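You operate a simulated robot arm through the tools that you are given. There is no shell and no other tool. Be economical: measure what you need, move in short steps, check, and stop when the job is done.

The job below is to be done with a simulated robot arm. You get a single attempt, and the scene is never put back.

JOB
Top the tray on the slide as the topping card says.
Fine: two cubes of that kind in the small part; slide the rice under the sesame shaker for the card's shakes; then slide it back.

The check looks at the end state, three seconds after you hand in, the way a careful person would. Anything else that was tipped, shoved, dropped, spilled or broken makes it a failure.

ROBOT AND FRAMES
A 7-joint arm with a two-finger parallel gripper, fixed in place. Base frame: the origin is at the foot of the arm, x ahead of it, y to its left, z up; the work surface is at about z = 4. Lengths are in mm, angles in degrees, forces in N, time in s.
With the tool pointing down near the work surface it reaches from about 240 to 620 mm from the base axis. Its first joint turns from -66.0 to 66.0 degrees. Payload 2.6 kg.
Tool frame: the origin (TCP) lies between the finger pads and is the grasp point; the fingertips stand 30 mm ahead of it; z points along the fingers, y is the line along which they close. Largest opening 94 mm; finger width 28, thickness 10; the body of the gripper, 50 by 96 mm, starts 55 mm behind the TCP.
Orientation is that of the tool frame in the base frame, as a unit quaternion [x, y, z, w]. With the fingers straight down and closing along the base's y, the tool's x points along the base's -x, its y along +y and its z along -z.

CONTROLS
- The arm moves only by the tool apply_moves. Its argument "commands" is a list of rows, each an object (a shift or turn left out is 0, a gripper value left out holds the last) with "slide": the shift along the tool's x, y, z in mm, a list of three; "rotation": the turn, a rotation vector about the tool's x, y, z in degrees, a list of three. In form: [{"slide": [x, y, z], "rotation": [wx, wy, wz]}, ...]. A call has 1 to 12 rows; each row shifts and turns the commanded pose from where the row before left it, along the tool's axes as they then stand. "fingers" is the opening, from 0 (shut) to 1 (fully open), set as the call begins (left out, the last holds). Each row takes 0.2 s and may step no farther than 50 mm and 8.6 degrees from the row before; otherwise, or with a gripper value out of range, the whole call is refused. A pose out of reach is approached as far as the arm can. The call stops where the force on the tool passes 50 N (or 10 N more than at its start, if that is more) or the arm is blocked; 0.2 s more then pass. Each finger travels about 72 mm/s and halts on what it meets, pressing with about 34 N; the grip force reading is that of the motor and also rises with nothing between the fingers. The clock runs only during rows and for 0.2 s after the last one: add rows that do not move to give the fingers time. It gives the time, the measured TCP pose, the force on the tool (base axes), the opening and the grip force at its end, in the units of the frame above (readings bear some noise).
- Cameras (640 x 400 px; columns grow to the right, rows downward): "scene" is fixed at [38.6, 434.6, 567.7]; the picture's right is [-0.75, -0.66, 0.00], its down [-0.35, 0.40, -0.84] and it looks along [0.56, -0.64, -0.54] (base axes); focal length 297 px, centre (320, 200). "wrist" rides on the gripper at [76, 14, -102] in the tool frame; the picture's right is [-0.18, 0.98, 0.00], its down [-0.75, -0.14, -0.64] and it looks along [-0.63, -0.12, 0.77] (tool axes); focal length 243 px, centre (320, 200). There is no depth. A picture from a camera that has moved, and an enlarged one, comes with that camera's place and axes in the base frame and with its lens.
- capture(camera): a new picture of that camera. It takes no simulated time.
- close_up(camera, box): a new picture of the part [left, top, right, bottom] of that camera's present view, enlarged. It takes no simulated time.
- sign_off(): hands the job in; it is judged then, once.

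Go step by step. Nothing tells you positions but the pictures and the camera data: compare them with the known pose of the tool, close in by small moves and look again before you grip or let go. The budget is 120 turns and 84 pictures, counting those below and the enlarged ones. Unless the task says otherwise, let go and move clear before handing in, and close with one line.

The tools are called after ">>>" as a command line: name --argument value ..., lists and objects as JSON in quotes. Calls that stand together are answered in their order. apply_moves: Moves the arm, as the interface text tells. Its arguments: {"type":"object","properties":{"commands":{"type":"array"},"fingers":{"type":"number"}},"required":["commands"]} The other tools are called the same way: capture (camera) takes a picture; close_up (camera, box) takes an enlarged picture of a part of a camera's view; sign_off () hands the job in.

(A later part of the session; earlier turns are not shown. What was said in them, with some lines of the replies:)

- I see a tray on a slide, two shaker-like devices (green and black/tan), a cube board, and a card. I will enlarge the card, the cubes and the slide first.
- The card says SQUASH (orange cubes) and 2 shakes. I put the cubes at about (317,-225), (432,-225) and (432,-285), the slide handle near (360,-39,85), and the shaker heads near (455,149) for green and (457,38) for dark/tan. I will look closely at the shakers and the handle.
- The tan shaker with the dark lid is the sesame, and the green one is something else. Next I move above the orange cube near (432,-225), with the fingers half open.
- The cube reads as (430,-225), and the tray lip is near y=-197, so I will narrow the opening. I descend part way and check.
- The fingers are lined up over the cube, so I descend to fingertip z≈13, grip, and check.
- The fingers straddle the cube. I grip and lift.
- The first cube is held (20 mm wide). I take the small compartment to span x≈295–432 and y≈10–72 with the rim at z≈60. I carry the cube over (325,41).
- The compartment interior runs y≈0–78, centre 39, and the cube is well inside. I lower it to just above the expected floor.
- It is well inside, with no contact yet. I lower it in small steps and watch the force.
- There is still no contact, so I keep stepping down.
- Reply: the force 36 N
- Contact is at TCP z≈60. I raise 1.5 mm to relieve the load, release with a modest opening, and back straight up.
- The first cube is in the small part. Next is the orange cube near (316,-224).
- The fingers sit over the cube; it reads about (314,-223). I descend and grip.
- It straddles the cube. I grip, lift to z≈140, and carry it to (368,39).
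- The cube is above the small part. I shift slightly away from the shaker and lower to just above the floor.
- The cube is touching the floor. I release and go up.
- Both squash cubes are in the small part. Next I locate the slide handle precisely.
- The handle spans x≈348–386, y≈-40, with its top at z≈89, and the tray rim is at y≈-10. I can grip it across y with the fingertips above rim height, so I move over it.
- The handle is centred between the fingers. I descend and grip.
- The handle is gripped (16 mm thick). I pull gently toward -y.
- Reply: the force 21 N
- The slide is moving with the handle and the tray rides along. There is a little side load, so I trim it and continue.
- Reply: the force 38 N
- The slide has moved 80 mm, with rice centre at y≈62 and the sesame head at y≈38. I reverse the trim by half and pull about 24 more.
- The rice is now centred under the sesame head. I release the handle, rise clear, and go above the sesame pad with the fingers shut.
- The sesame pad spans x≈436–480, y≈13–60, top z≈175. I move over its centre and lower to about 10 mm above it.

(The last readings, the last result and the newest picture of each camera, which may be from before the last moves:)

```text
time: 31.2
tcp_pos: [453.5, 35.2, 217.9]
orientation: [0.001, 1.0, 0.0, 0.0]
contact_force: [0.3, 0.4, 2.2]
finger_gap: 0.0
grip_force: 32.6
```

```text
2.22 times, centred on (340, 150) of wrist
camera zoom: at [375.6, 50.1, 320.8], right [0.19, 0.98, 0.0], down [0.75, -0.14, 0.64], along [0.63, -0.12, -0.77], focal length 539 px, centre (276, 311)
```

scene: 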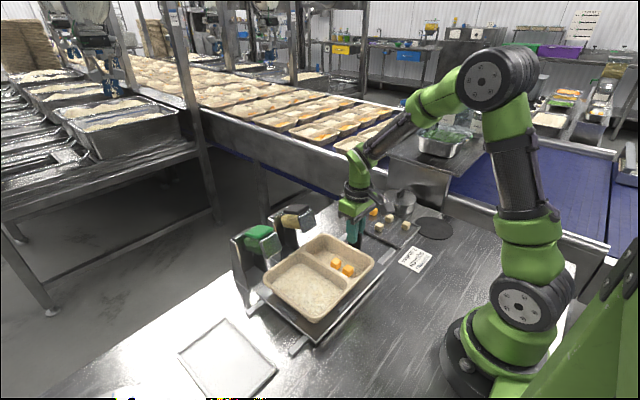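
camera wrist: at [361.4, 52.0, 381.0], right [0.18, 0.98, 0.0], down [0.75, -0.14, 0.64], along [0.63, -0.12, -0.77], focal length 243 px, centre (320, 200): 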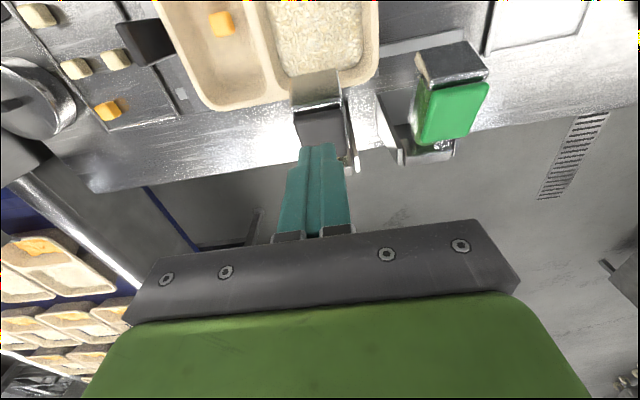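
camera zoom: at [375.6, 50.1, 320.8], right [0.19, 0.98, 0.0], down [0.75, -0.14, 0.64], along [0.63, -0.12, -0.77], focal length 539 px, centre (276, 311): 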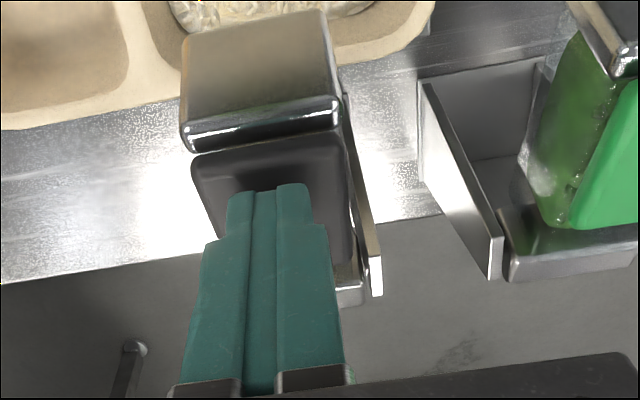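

The fingertips are just above the pad's middle. I press slowly with small steps and watch the force.

>>> apply_moves --commands '[{"slide": [0, 0, 3]}]'

>>> apply_moves --commands '[{"slide": [0, 0, 3]}]'

>>> apply_moves --commands '[{"slide": [0, 0, 3]}]'

>>> close_up --camera "scene" --box '[250, 180, 330, 250]'

```text
time: 31.6
tcp_pos: [452.6, 34.9, 214.6]
orientation: [0.0, 1.0, 0.0, 0.001]
contact_force: [0.4, 0.1, 2.0]
finger_gap: 0.1
grip_force: 33.0
```

```text
time: 32.0
tcp_pos: [453.4, 35.3, 211.5]
orientation: [0.0, 1.0, 0.0, 0.0]
contact_force: [-0.5, 0.4, 0.9]
finger_gap: 0.0
grip_force: 33.2
```

```text
time: 32.4
tcp_pos: [452.0, 36.0, 209.2]
orientation: [0.0, 1.0, -0.001, 0.0]
contact_force: [0.1, -0.4, 1.3]
finger_gap: 0.0
grip_force: 33.0
```

```text
5.71 times, centred on (290, 215) of scene
camera zoom: at [38.6, 434.6, 567.7], right [-0.75, -0.66, 0.0], down [-0.35, 0.4, -0.84], along [0.56, -0.64, -0.54], focal length 1697 px, centre (491, 114)
```

zoom: 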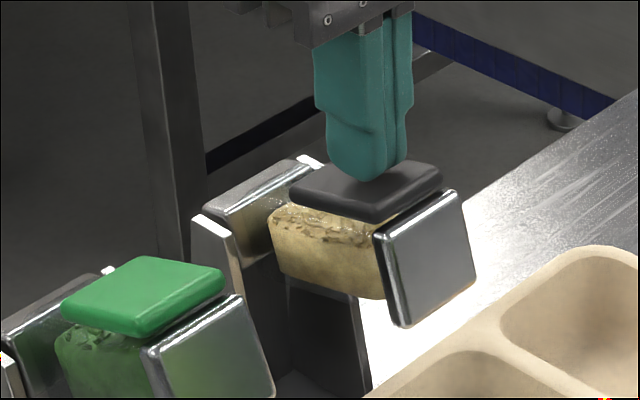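

The sesame head is nodding down under a light spring load of about 2 N. I keep pressing in small steps to find the end of the stroke.

>>> apply_moves --commands '[{"slide": [0, 0, 3]}]'

>>> apply_moves --commands '[{"slide": [0, 0, 3]}]'

>>> close_up --camera "scene" --box '[250, 190, 330, 260]'

```text
time: 32.8
tcp_pos: [454.3, 35.7, 205.2]
orientation: [0.0, 1.0, 0.0, 0.0]
contact_force: [0.5, 0.3, 1.8]
finger_gap: 0.0
grip_force: 32.8
```

```text
time: 33.2
tcp_pos: [452.7, 34.5, 203.9]
orientation: [0.0, 1.0, -0.001, 0.001]
contact_force: [-0.7, 0.8, 2.1]
finger_gap: 0.1
grip_force: 32.4
```

```text
5.71 times, centred on (290, 225) of scene
camera zoom: at [38.6, 434.6, 567.7], right [-0.75, -0.66, 0.0], down [-0.35, 0.4, -0.84], along [0.56, -0.64, -0.54], focal length 1697 px, centre (491, 57)
```

zoom: 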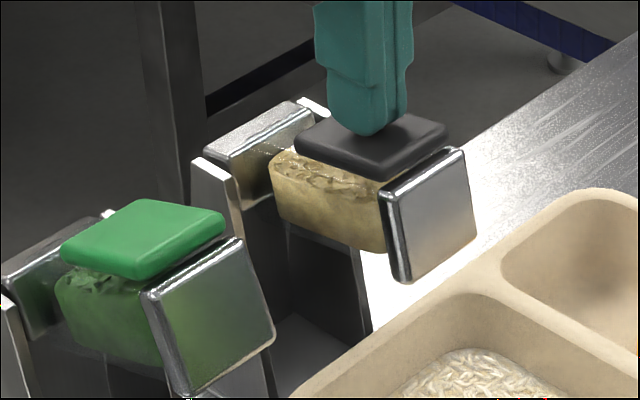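

It is still tilting smoothly with no stop yet, so I continue.

>>> apply_moves --commands '[{"slide": [0, 0, 3]}, {"slide": [0, 0, 1]}]'

>>> apply_moves --commands '[{"slide": [0, 0, 3]}, {"slide": [0, 0, 1]}]'

>>> close_up --camera "scene" --box '[250, 190, 330, 260]'

```text
time: 33.8
tcp_pos: [453.0, 34.4, 199.1]
orientation: [0.0, 1.0, 0.001, 0.0]
contact_force: [-1.1, -0.2, 2.3]
finger_gap: 0.0
grip_force: 33.0
```

```text
time: 34.4
tcp_pos: [453.1, 34.6, 194.0]
orientation: [0.0, 1.0, 0.0, 0.0]
contact_force: [-0.8, -0.4, 1.9]
finger_gap: 0.0
grip_force: 32.5
```

```text
5.71 times, centred on (290, 225) of scene
camera zoom: at [38.6, 434.6, 567.7], right [-0.75, -0.66, 0.0], down [-0.35, 0.4, -0.84], along [0.56, -0.64, -0.54], focal length 1697 px, centre (491, 57)
```

zoom: 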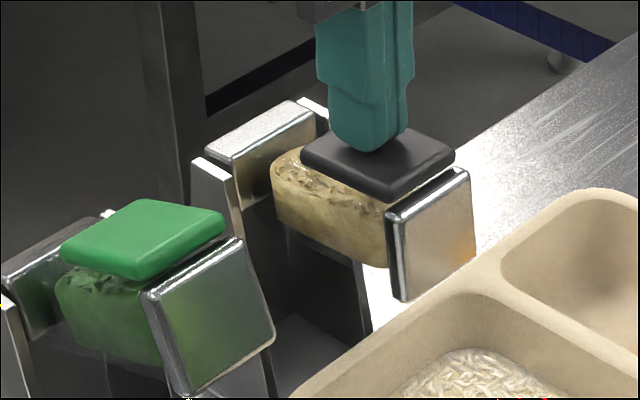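

No stop yet, so I continue.

>>> apply_moves --commands '[{"slide": [0, 0, 3]}, {"slide": [0, 0, 1]}]'

>>> apply_moves --commands '[{"slide": [0, 0, 3]}, {"slide": [0, 0, 1]}]'

>>> close_up --camera "scene" --box '[260, 190, 350, 310]'

```text
time: 35.0
tcp_pos: [453.4, 34.8, 191.0]
orientation: [0.0, 1.0, 0.001, 0.0]
contact_force: [-0.9, -1.4, 2.8]
finger_gap: 0.0
grip_force: 32.5
```

```text
time: 35.6
tcp_pos: [453.8, 35.2, 186.2]
orientation: [0.0, 1.0, 0.0, 0.001]
contact_force: [-3.6, 0.7, 3.9]
finger_gap: 0.0
grip_force: 33.5
```

```text
3.33 times, centred on (305, 250) of scene
camera zoom: at [38.6, 434.6, 567.7], right [-0.75, -0.66, 0.0], down [-0.35, 0.4, -0.84], along [0.56, -0.64, -0.54], focal length 990 px, centre (370, 33)
```

zoom: 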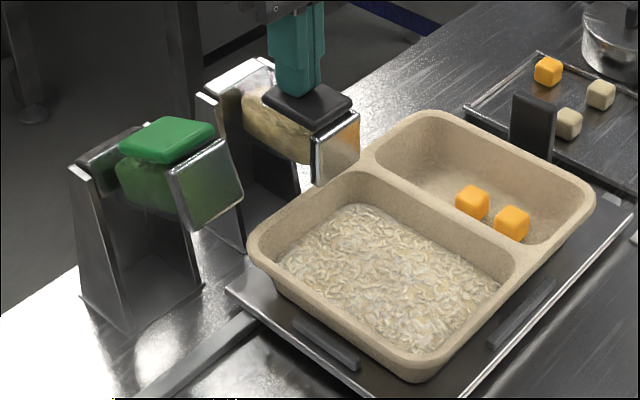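

It is tilted about 25–30°, with no sesame visible on the rice yet. I continue carefully.

>>> apply_moves --commands '[{"slide": [0, 0, 3]}, {"slide": [0, 0, 1]}]'

>>> apply_moves --commands '[{"slide": [0, 0, 2]}, {"slide": [0, 0, 1]}]'

>>> close_up --camera "scene" --box '[250, 190, 350, 280]'

```text
time: 36.2
tcp_pos: [453.2, 35.5, 182.7]
orientation: [0.0, 1.0, -0.001, 0.001]
contact_force: [-3.1, 0.6, 3.6]
finger_gap: 0.0
grip_force: 33.2
```

```text
time: 36.8
tcp_pos: [452.9, 34.8, 179.9]
orientation: [0.0, 1.0, 0.0, 0.001]
contact_force: [-2.7, -0.2, 4.5]
finger_gap: 0.0
grip_force: 33.9
```

```text
4.44 times, centred on (300, 235) of scene
camera zoom: at [38.6, 434.6, 567.7], right [-0.75, -0.66, 0.0], down [-0.35, 0.4, -0.84], along [0.56, -0.64, -0.54], focal length 1320 px, centre (409, 44)
```

zoom: 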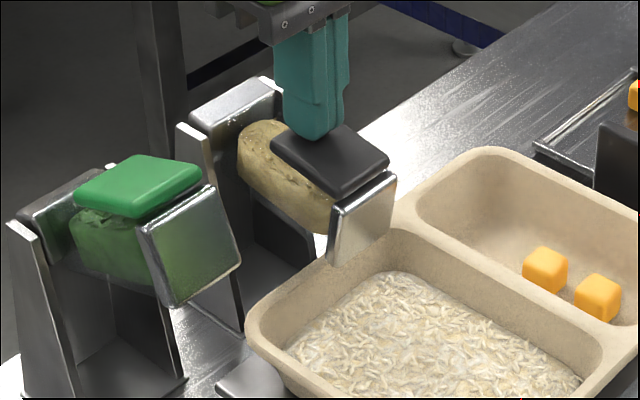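

No stop yet. I continue down and watch the clearance between nose and rim.

>>> apply_moves --commands '[{"slide": [0, 0, 3]}, {"slide": [0, 0, 1]}]'

>>> apply_moves --commands '[{"slide": [0, 0, 3]}, {"slide": [0, 0, 1]}]'

>>> close_up --camera "scene" --box '[250, 190, 350, 280]'

>>> capture --camera "wrist"

```text
time: 37.4
tcp_pos: [453.1, 35.6, 176.5]
orientation: [0.0, 1.0, -0.001, 0.0]
contact_force: [-3.2, -0.5, 5.0]
finger_gap: 0.1
grip_force: 32.8
```

```text
time: 38.0
tcp_pos: [454.3, 35.6, 170.8]
orientation: [0.0, 1.0, -0.001, -0.001]
contact_force: [-3.4, -0.1, 5.3]
finger_gap: 0.0
grip_force: 32.9
```

```text
4.44 times, centred on (300, 235) of scene
camera zoom: at [38.6, 434.6, 567.7], right [-0.75, -0.66, 0.0], down [-0.35, 0.4, -0.84], along [0.56, -0.64, -0.54], focal length 1320 px, centre (409, 44)
```

zoom: 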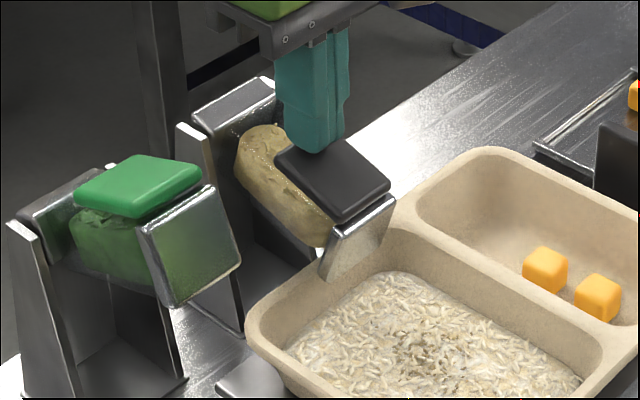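

```text
33 pictures are left
camera wrist: at [376.3, 49.4, 274.6], right [0.18, 0.98, 0.0], down [0.75, -0.14, 0.64], along [0.63, -0.12, -0.77], focal length 243 px, centre (320, 200)
```

wrist: 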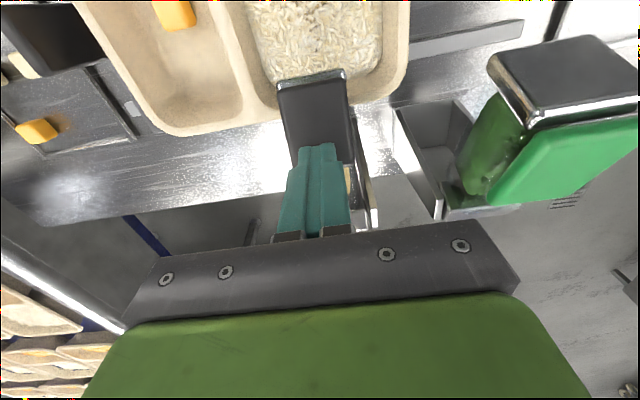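

A sesame patch appeared on the rice, so one shake has fired between z≈180 and 171. I lift fully so the head returns and resets, then check.

>>> apply_moves --commands '[{"slide": [0, 0, -10]}, {"slide": [0, 0, -15]}, {"slide": [0, 0, -15]}, {"slide": [0, 0, -15]}, {}, {}]'

>>> close_up --camera "scene" --box '[250, 190, 350, 310]'

```text
time: 39.4
tcp_pos: [454.7, 35.7, 228.3]
orientation: [0.001, 1.0, 0.0, 0.0]
contact_force: [0.5, -0.1, -0.5]
finger_gap: 0.0
grip_force: 32.9
```

```text
3.33 times, centred on (300, 250) of scene
camera zoom: at [38.6, 434.6, 567.7], right [-0.75, -0.66, 0.0], down [-0.35, 0.4, -0.84], along [0.56, -0.64, -0.54], focal length 990 px, centre (387, 33)
```

zoom: 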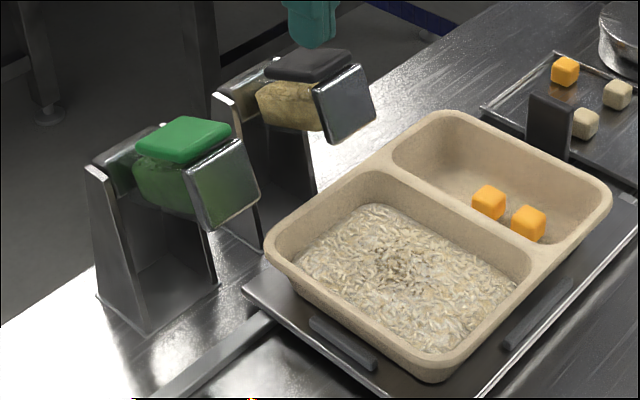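

The head has sprung back and one sesame dose lies on the rice. I make the second press along the same path to the same depth.

>>> apply_moves --commands '[{"slide": [0, 0, 10]}, {"slide": [0, 0, 8]}, {"slide": [0, 0, 8]}, {"slide": [0, 0, 8]}, {"slide": [0, 0, 8]}, {"slide": [0, 0, 6]}, {"slide": [0, 0, 4]}, {"slide": [0, 0, 3]}, {"slide": [0, 0, 2]}, {}]'

>>> close_up --camera "scene" --box '[250, 190, 350, 310]'

```text
time: 41.6
tcp_pos: [453.3, 35.6, 169.8]
orientation: [0.0, 1.0, 0.0, 0.001]
contact_force: [-2.0, -0.5, 5.7]
finger_gap: 0.1
grip_force: 32.8
```

```text
3.33 times, centred on (300, 250) of scene
camera zoom: at [38.5, 434.6, 567.7], right [-0.75, -0.66, 0.0], down [-0.35, 0.4, -0.84], along [0.56, -0.64, -0.54], focal length 990 px, centre (387, 33)
```

zoom: 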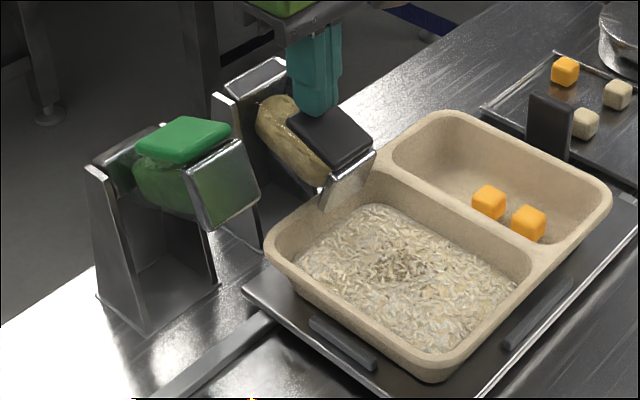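

I need to see whether the second dose landed, so I zoom in on the rice.

>>> close_up --camera "scene" --box '[285, 245, 335, 280]'

```text
11.43 times, centred on (310, 262) of scene
camera zoom: at [38.5, 434.6, 567.7], right [-0.75, -0.66, 0.0], down [-0.35, 0.4, -0.84], along [0.56, -0.64, -0.54], focal length 3393 px, centre (434, -514)
```

zoom: 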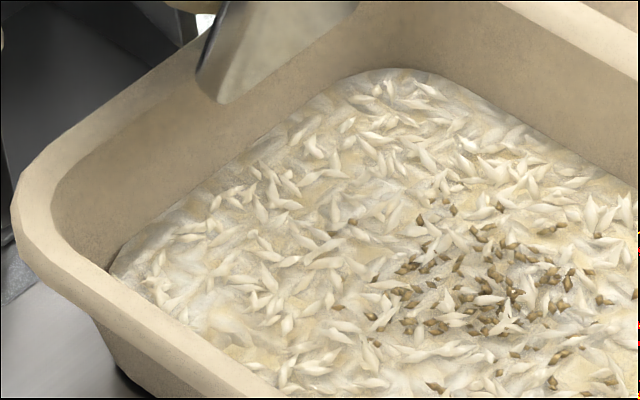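

Seeds are visible. I lift again so the head resets, and compare the same view as after the first shake.

>>> apply_moves --commands '[{"slide": [0, 0, -10]}, {"slide": [0, 0, -15]}, {"slide": [0, 0, -15]}, {"slide": [0, 0, -17]}, {}, {}]'

>>> close_up --camera "scene" --box '[250, 190, 350, 310]'

>>> close_up --camera "scene" --box '[295, 252, 335, 280]'

```text
time: 43.0
tcp_pos: [453.5, 35.6, 228.0]
orientation: [0.001, 1.0, 0.0, 0.0]
contact_force: [-0.2, 0.2, -0.4]
finger_gap: 0.0
grip_force: 33.2
```

```text
3.33 times, centred on (300, 250) of scene
camera zoom: at [38.6, 434.6, 567.7], right [-0.75, -0.66, 0.0], down [-0.35, 0.4, -0.84], along [0.56, -0.64, -0.54], focal length 990 px, centre (387, 33)
```

zoom: 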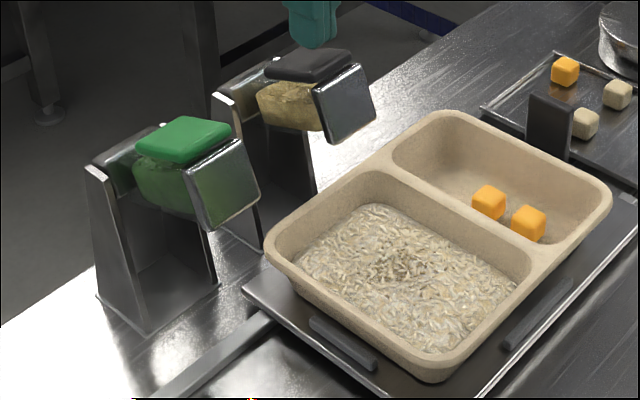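

```text
14.29 times, centred on (315, 266) of scene
camera zoom: at [38.6, 434.6, 567.7], right [-0.75, -0.66, 0.0], down [-0.35, 0.4, -0.84], along [0.56, -0.64, -0.54], focal length 4242 px, centre (391, -743)
```

zoom: 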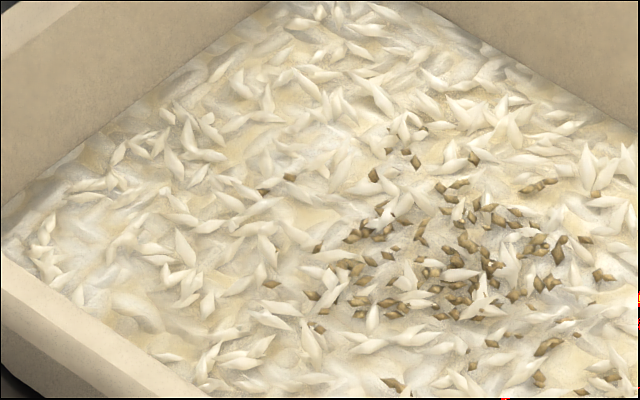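

Both looks are similar, so I take the same zoom as during the first press to compare the amount.

>>> close_up --camera "scene" --box '[250, 190, 350, 280]'

```text
4.44 times, centred on (300, 235) of scene
camera zoom: at [38.6, 434.6, 567.7], right [-0.75, -0.66, 0.0], down [-0.35, 0.4, -0.84], along [0.56, -0.64, -0.54], focal length 1320 px, centre (409, 44)
```

zoom: 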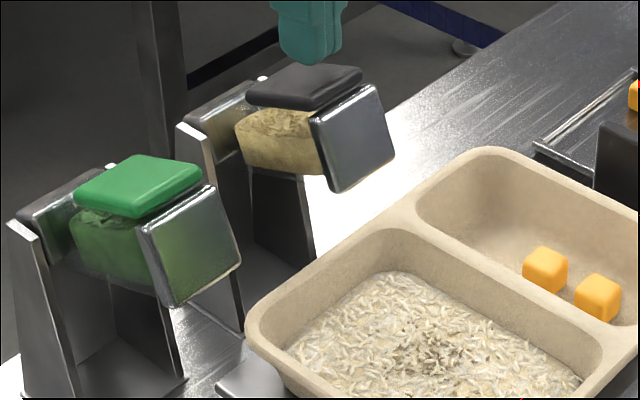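

The patch is clearly denser and wider than during the first press, and the second press went 2 mm deeper after a full reset, so two shakes are done. Now I return to the handle at about (366,-144).

>>> apply_moves --commands '[{"slide": [0, 0, -20]}, {"slide": [17.5, -35.8, 0]}, {"slide": [17.5, -35.8, 0]}, {"slide": [17.5, -35.8, 0]}, {"slide": [17.5, -35.8, 0]}, {"slide": [17.5, -35.8, 0]}, {"slide": [0, 0, 40]}, {"slide": [0, 0, 40]}, {"slide": [0, 0, 36]}]' --fingers 0.35

>>> close_up --camera "wrist" --box '[220, 60, 420, 240]'

>>> close_up --camera "scene" --box '[330, 190, 410, 260]'

```text
time: 45.0
tcp_pos: [366.5, -143.3, 129.4]
orientation: [0.0, 1.0, 0.0, 0.001]
contact_force: [0.1, -0.4, -0.8]
finger_gap: 32.8
grip_force: 0.2
```

```text
2.22 times, centred on (320, 150) of wrist
camera zoom: at [288.8, -129.5, 232.7], right [0.18, 0.98, 0.0], down [0.75, -0.14, 0.64], along [0.63, -0.12, -0.77], focal length 539 px, centre (320, 311)
```

zoom: 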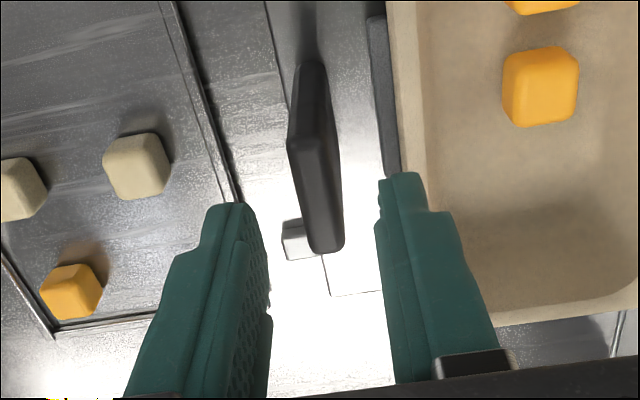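

```text
5.71 times, centred on (370, 225) of scene
camera zoom: at [38.6, 434.6, 567.7], right [-0.75, -0.66, 0.0], down [-0.35, 0.4, -0.84], along [0.56, -0.64, -0.54], focal length 1697 px, centre (34, 57)
```

zoom: 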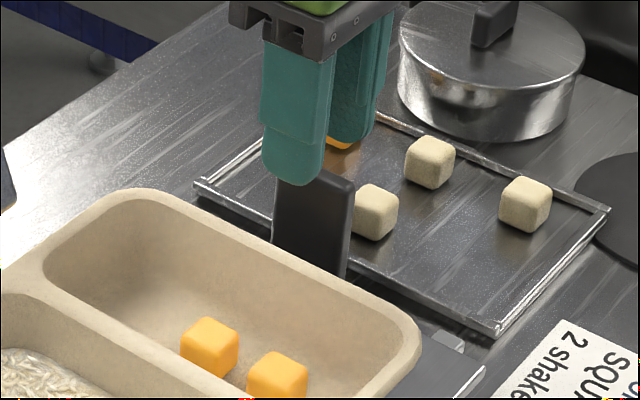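

The handle is between the fingers. I trim slightly, descend and grip.

>>> apply_moves --commands '[{"slide": [0, -1.5, 18]}, {"slide": [0, 0, 19]}]'

>>> apply_moves --commands '[{}, {}, {}]' --fingers 0.02

>>> apply_moves --commands '[{"slide": [0, 3, 0]}, {"slide": [0, 6, 0]}, {"slide": [0, 8, 0]}, {"slide": [0, 8, 0]}, {"slide": [0, 8, 0]}, {"slide": [0, 5, 0]}, {"slide": [0, 2, 0]}]'

```text
time: 45.6
tcp_pos: [364.7, -146.4, 92.7]
orientation: [0.001, 1.0, -0.001, 0.001]
contact_force: [-0.7, 0.1, -1.1]
finger_gap: 32.9
grip_force: 0.0
```

```text
time: 46.4
tcp_pos: [365.5, -145.5, 93.0]
orientation: [0.0, 1.0, 0.0, 0.0]
contact_force: [1.1, -0.3, -5.3]
finger_gap: 16.4
grip_force: 45.1
```

```text
time: 48.0
tcp_pos: [364.3, -106.1, 93.3]
orientation: [0.0, 1.0, 0.0, -0.001]
contact_force: [14.7, -0.7, -31.1]
finger_gap: 16.7
grip_force: 45.0
```

It is moving. I trim the side load and push on.

>>> apply_moves --commands '[{"slide": [-0.4, 3, 0.5]}, {"slide": [0, 6, 0]}, {"slide": [0, 8, 0]}, {"slide": [0, 8, 0]}, {"slide": [0, 8, 0]}, {"slide": [0, 8, 0]}, {"slide": [0, 7, 0]}, {"slide": [0, 5, 0]}, {"slide": [0, 3, 0]}, {"slide": [0, 2, 0]}]'

>>> close_up --camera "scene" --box '[220, 190, 400, 350]'

```text
time: 50.2
tcp_pos: [364.8, -47.3, 92.5]
orientation: [0.001, 1.0, 0.0, 0.0]
contact_force: [-19.2, -0.3, 2.4]
finger_gap: 16.2
grip_force: 45.0
```

```text
2.50 times, centred on (310, 270) of scene
camera zoom: at [38.6, 434.6, 567.7], right [-0.75, -0.66, 0.0], down [-0.35, 0.4, -0.84], along [0.56, -0.64, -0.54], focal length 742 px, centre (345, 25)
```

zoom: 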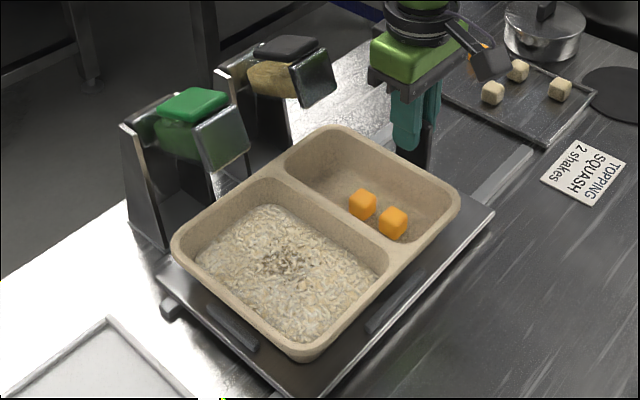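

About 7 mm remain to the original place. I ease it home.

>>> apply_moves --commands '[{"slide": [0.3, 3, 0]}, {"slide": [0, 2, 0]}, {"slide": [0, 1, 0]}]'

>>> apply_moves --commands '[{"slide": [0, 1, 0]}, {}]'

>>> apply_moves --commands '[{"slide": [0, 0.5, 0]}, {}]'

>>> close_up --camera "scene" --box '[170, 190, 390, 400]'

```text
time: 51.0
tcp_pos: [365.6, -41.1, 93.3]
orientation: [0.001, 1.0, 0.0, -0.001]
contact_force: [-12.3, 0.0, 0.2]
finger_gap: 16.4
grip_force: 44.5
```

```text
time: 51.6
tcp_pos: [365.7, -39.9, 93.3]
orientation: [-0.001, 1.0, 0.0, 0.0]
contact_force: [-8.3, -0.1, -1.2]
finger_gap: 16.5
grip_force: 45.3
```

```text
time: 52.2
tcp_pos: [364.9, -39.8, 92.6]
orientation: [0.0, 1.0, 0.0, 0.0]
contact_force: [-11.3, -1.0, -1.7]
finger_gap: 16.4
grip_force: 43.9
```

```text
1.90 times, centred on (280, 295) of scene
camera zoom: at [38.6, 434.6, 567.7], right [-0.75, -0.66, 0.0], down [-0.35, 0.4, -0.84], along [0.56, -0.64, -0.54], focal length 566 px, centre (396, 19)
```

zoom: 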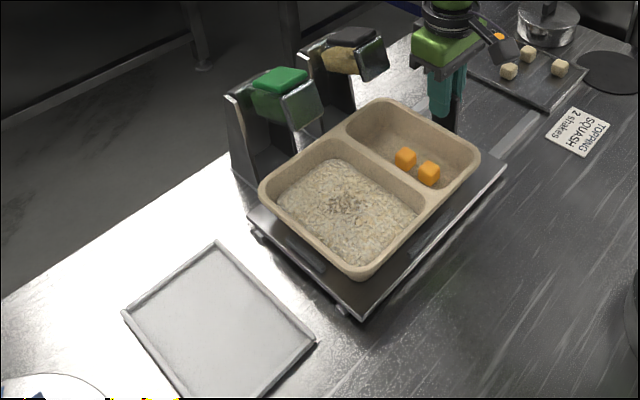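

The slide is back where it started; the tray corners match the first picture. I release and rise clear.

>>> apply_moves --commands '[{}, {}, {"slide": [0, 0, -10]}, {"slide": [0, 0, -40]}, {"slide": [0, 0, -45]}, {"slide": [0, 0, -45]}, {"slide": [0, 0, -45]}]' --fingers 0.35

>>> capture --camera "scene"

>>> close_up --camera "scene" --box '[265, 260, 325, 310]'

>>> close_up --camera "wrist" --box '[340, 0, 520, 120]'

```text
time: 53.8
tcp_pos: [366.1, -40.1, 279.1]
orientation: [0.0, 1.0, 0.001, 0.0]
contact_force: [-0.3, 0.5, -0.6]
finger_gap: 32.9
grip_force: 0.0
```

```text
22 pictures are left
```

scene: 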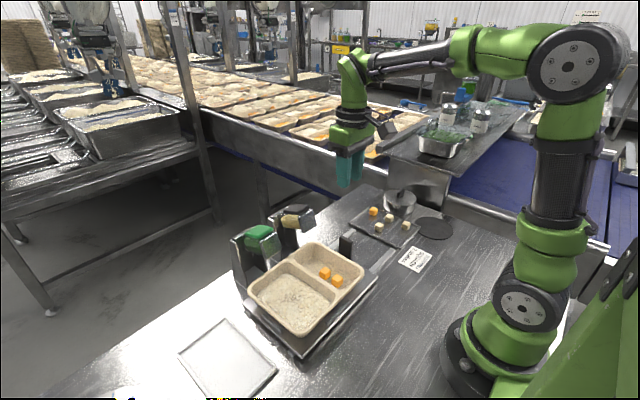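

```text
8.00 times, centred on (295, 285) of scene
camera zoom: at [38.6, 434.6, 567.7], right [-0.75, -0.66, 0.0], down [-0.35, 0.4, -0.84], along [0.56, -0.64, -0.54], focal length 2375 px, centre (520, -480)
```

zoom: 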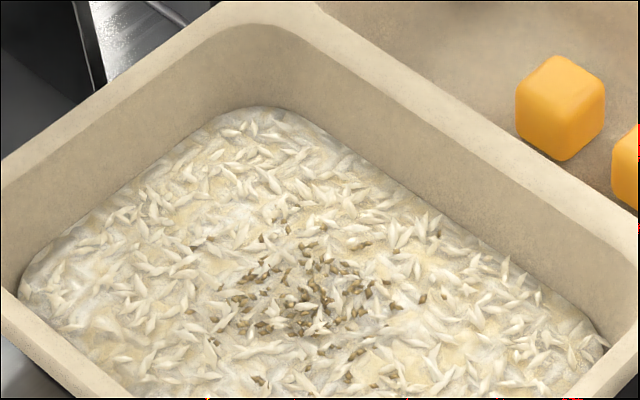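

```text
3.33 times, centred on (430, 60) of wrist
camera zoom: at [288.8, -25.1, 381.6], right [0.18, 0.98, 0.0], down [0.75, -0.14, 0.64], along [0.63, -0.12, -0.77], focal length 809 px, centre (-47, 667)
```

zoom: 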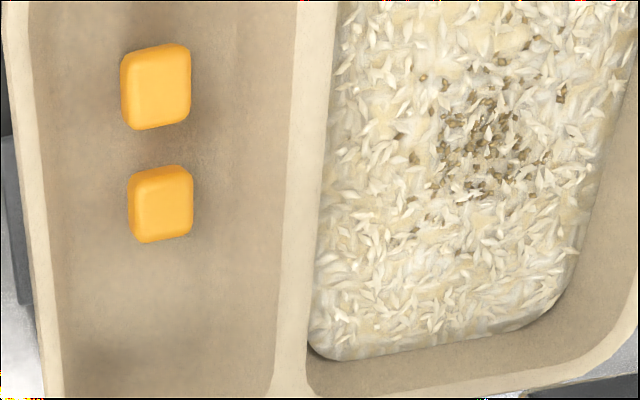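

Everything reads right: two squash cubes in the small part, sesame on the rice from two full presses, the slide home, and the rest untouched. I hand in.

>>> sign_off

```text
The job is handed in.
```

I put two squash cubes in the small part of the tray, gave the rice two sesame shakes, and slid the tray back to where it started. I'm confident of the second shake because the second press went slightly deeper than the first after a full reset. I couldn't count the seeds in the pictures to prove it.
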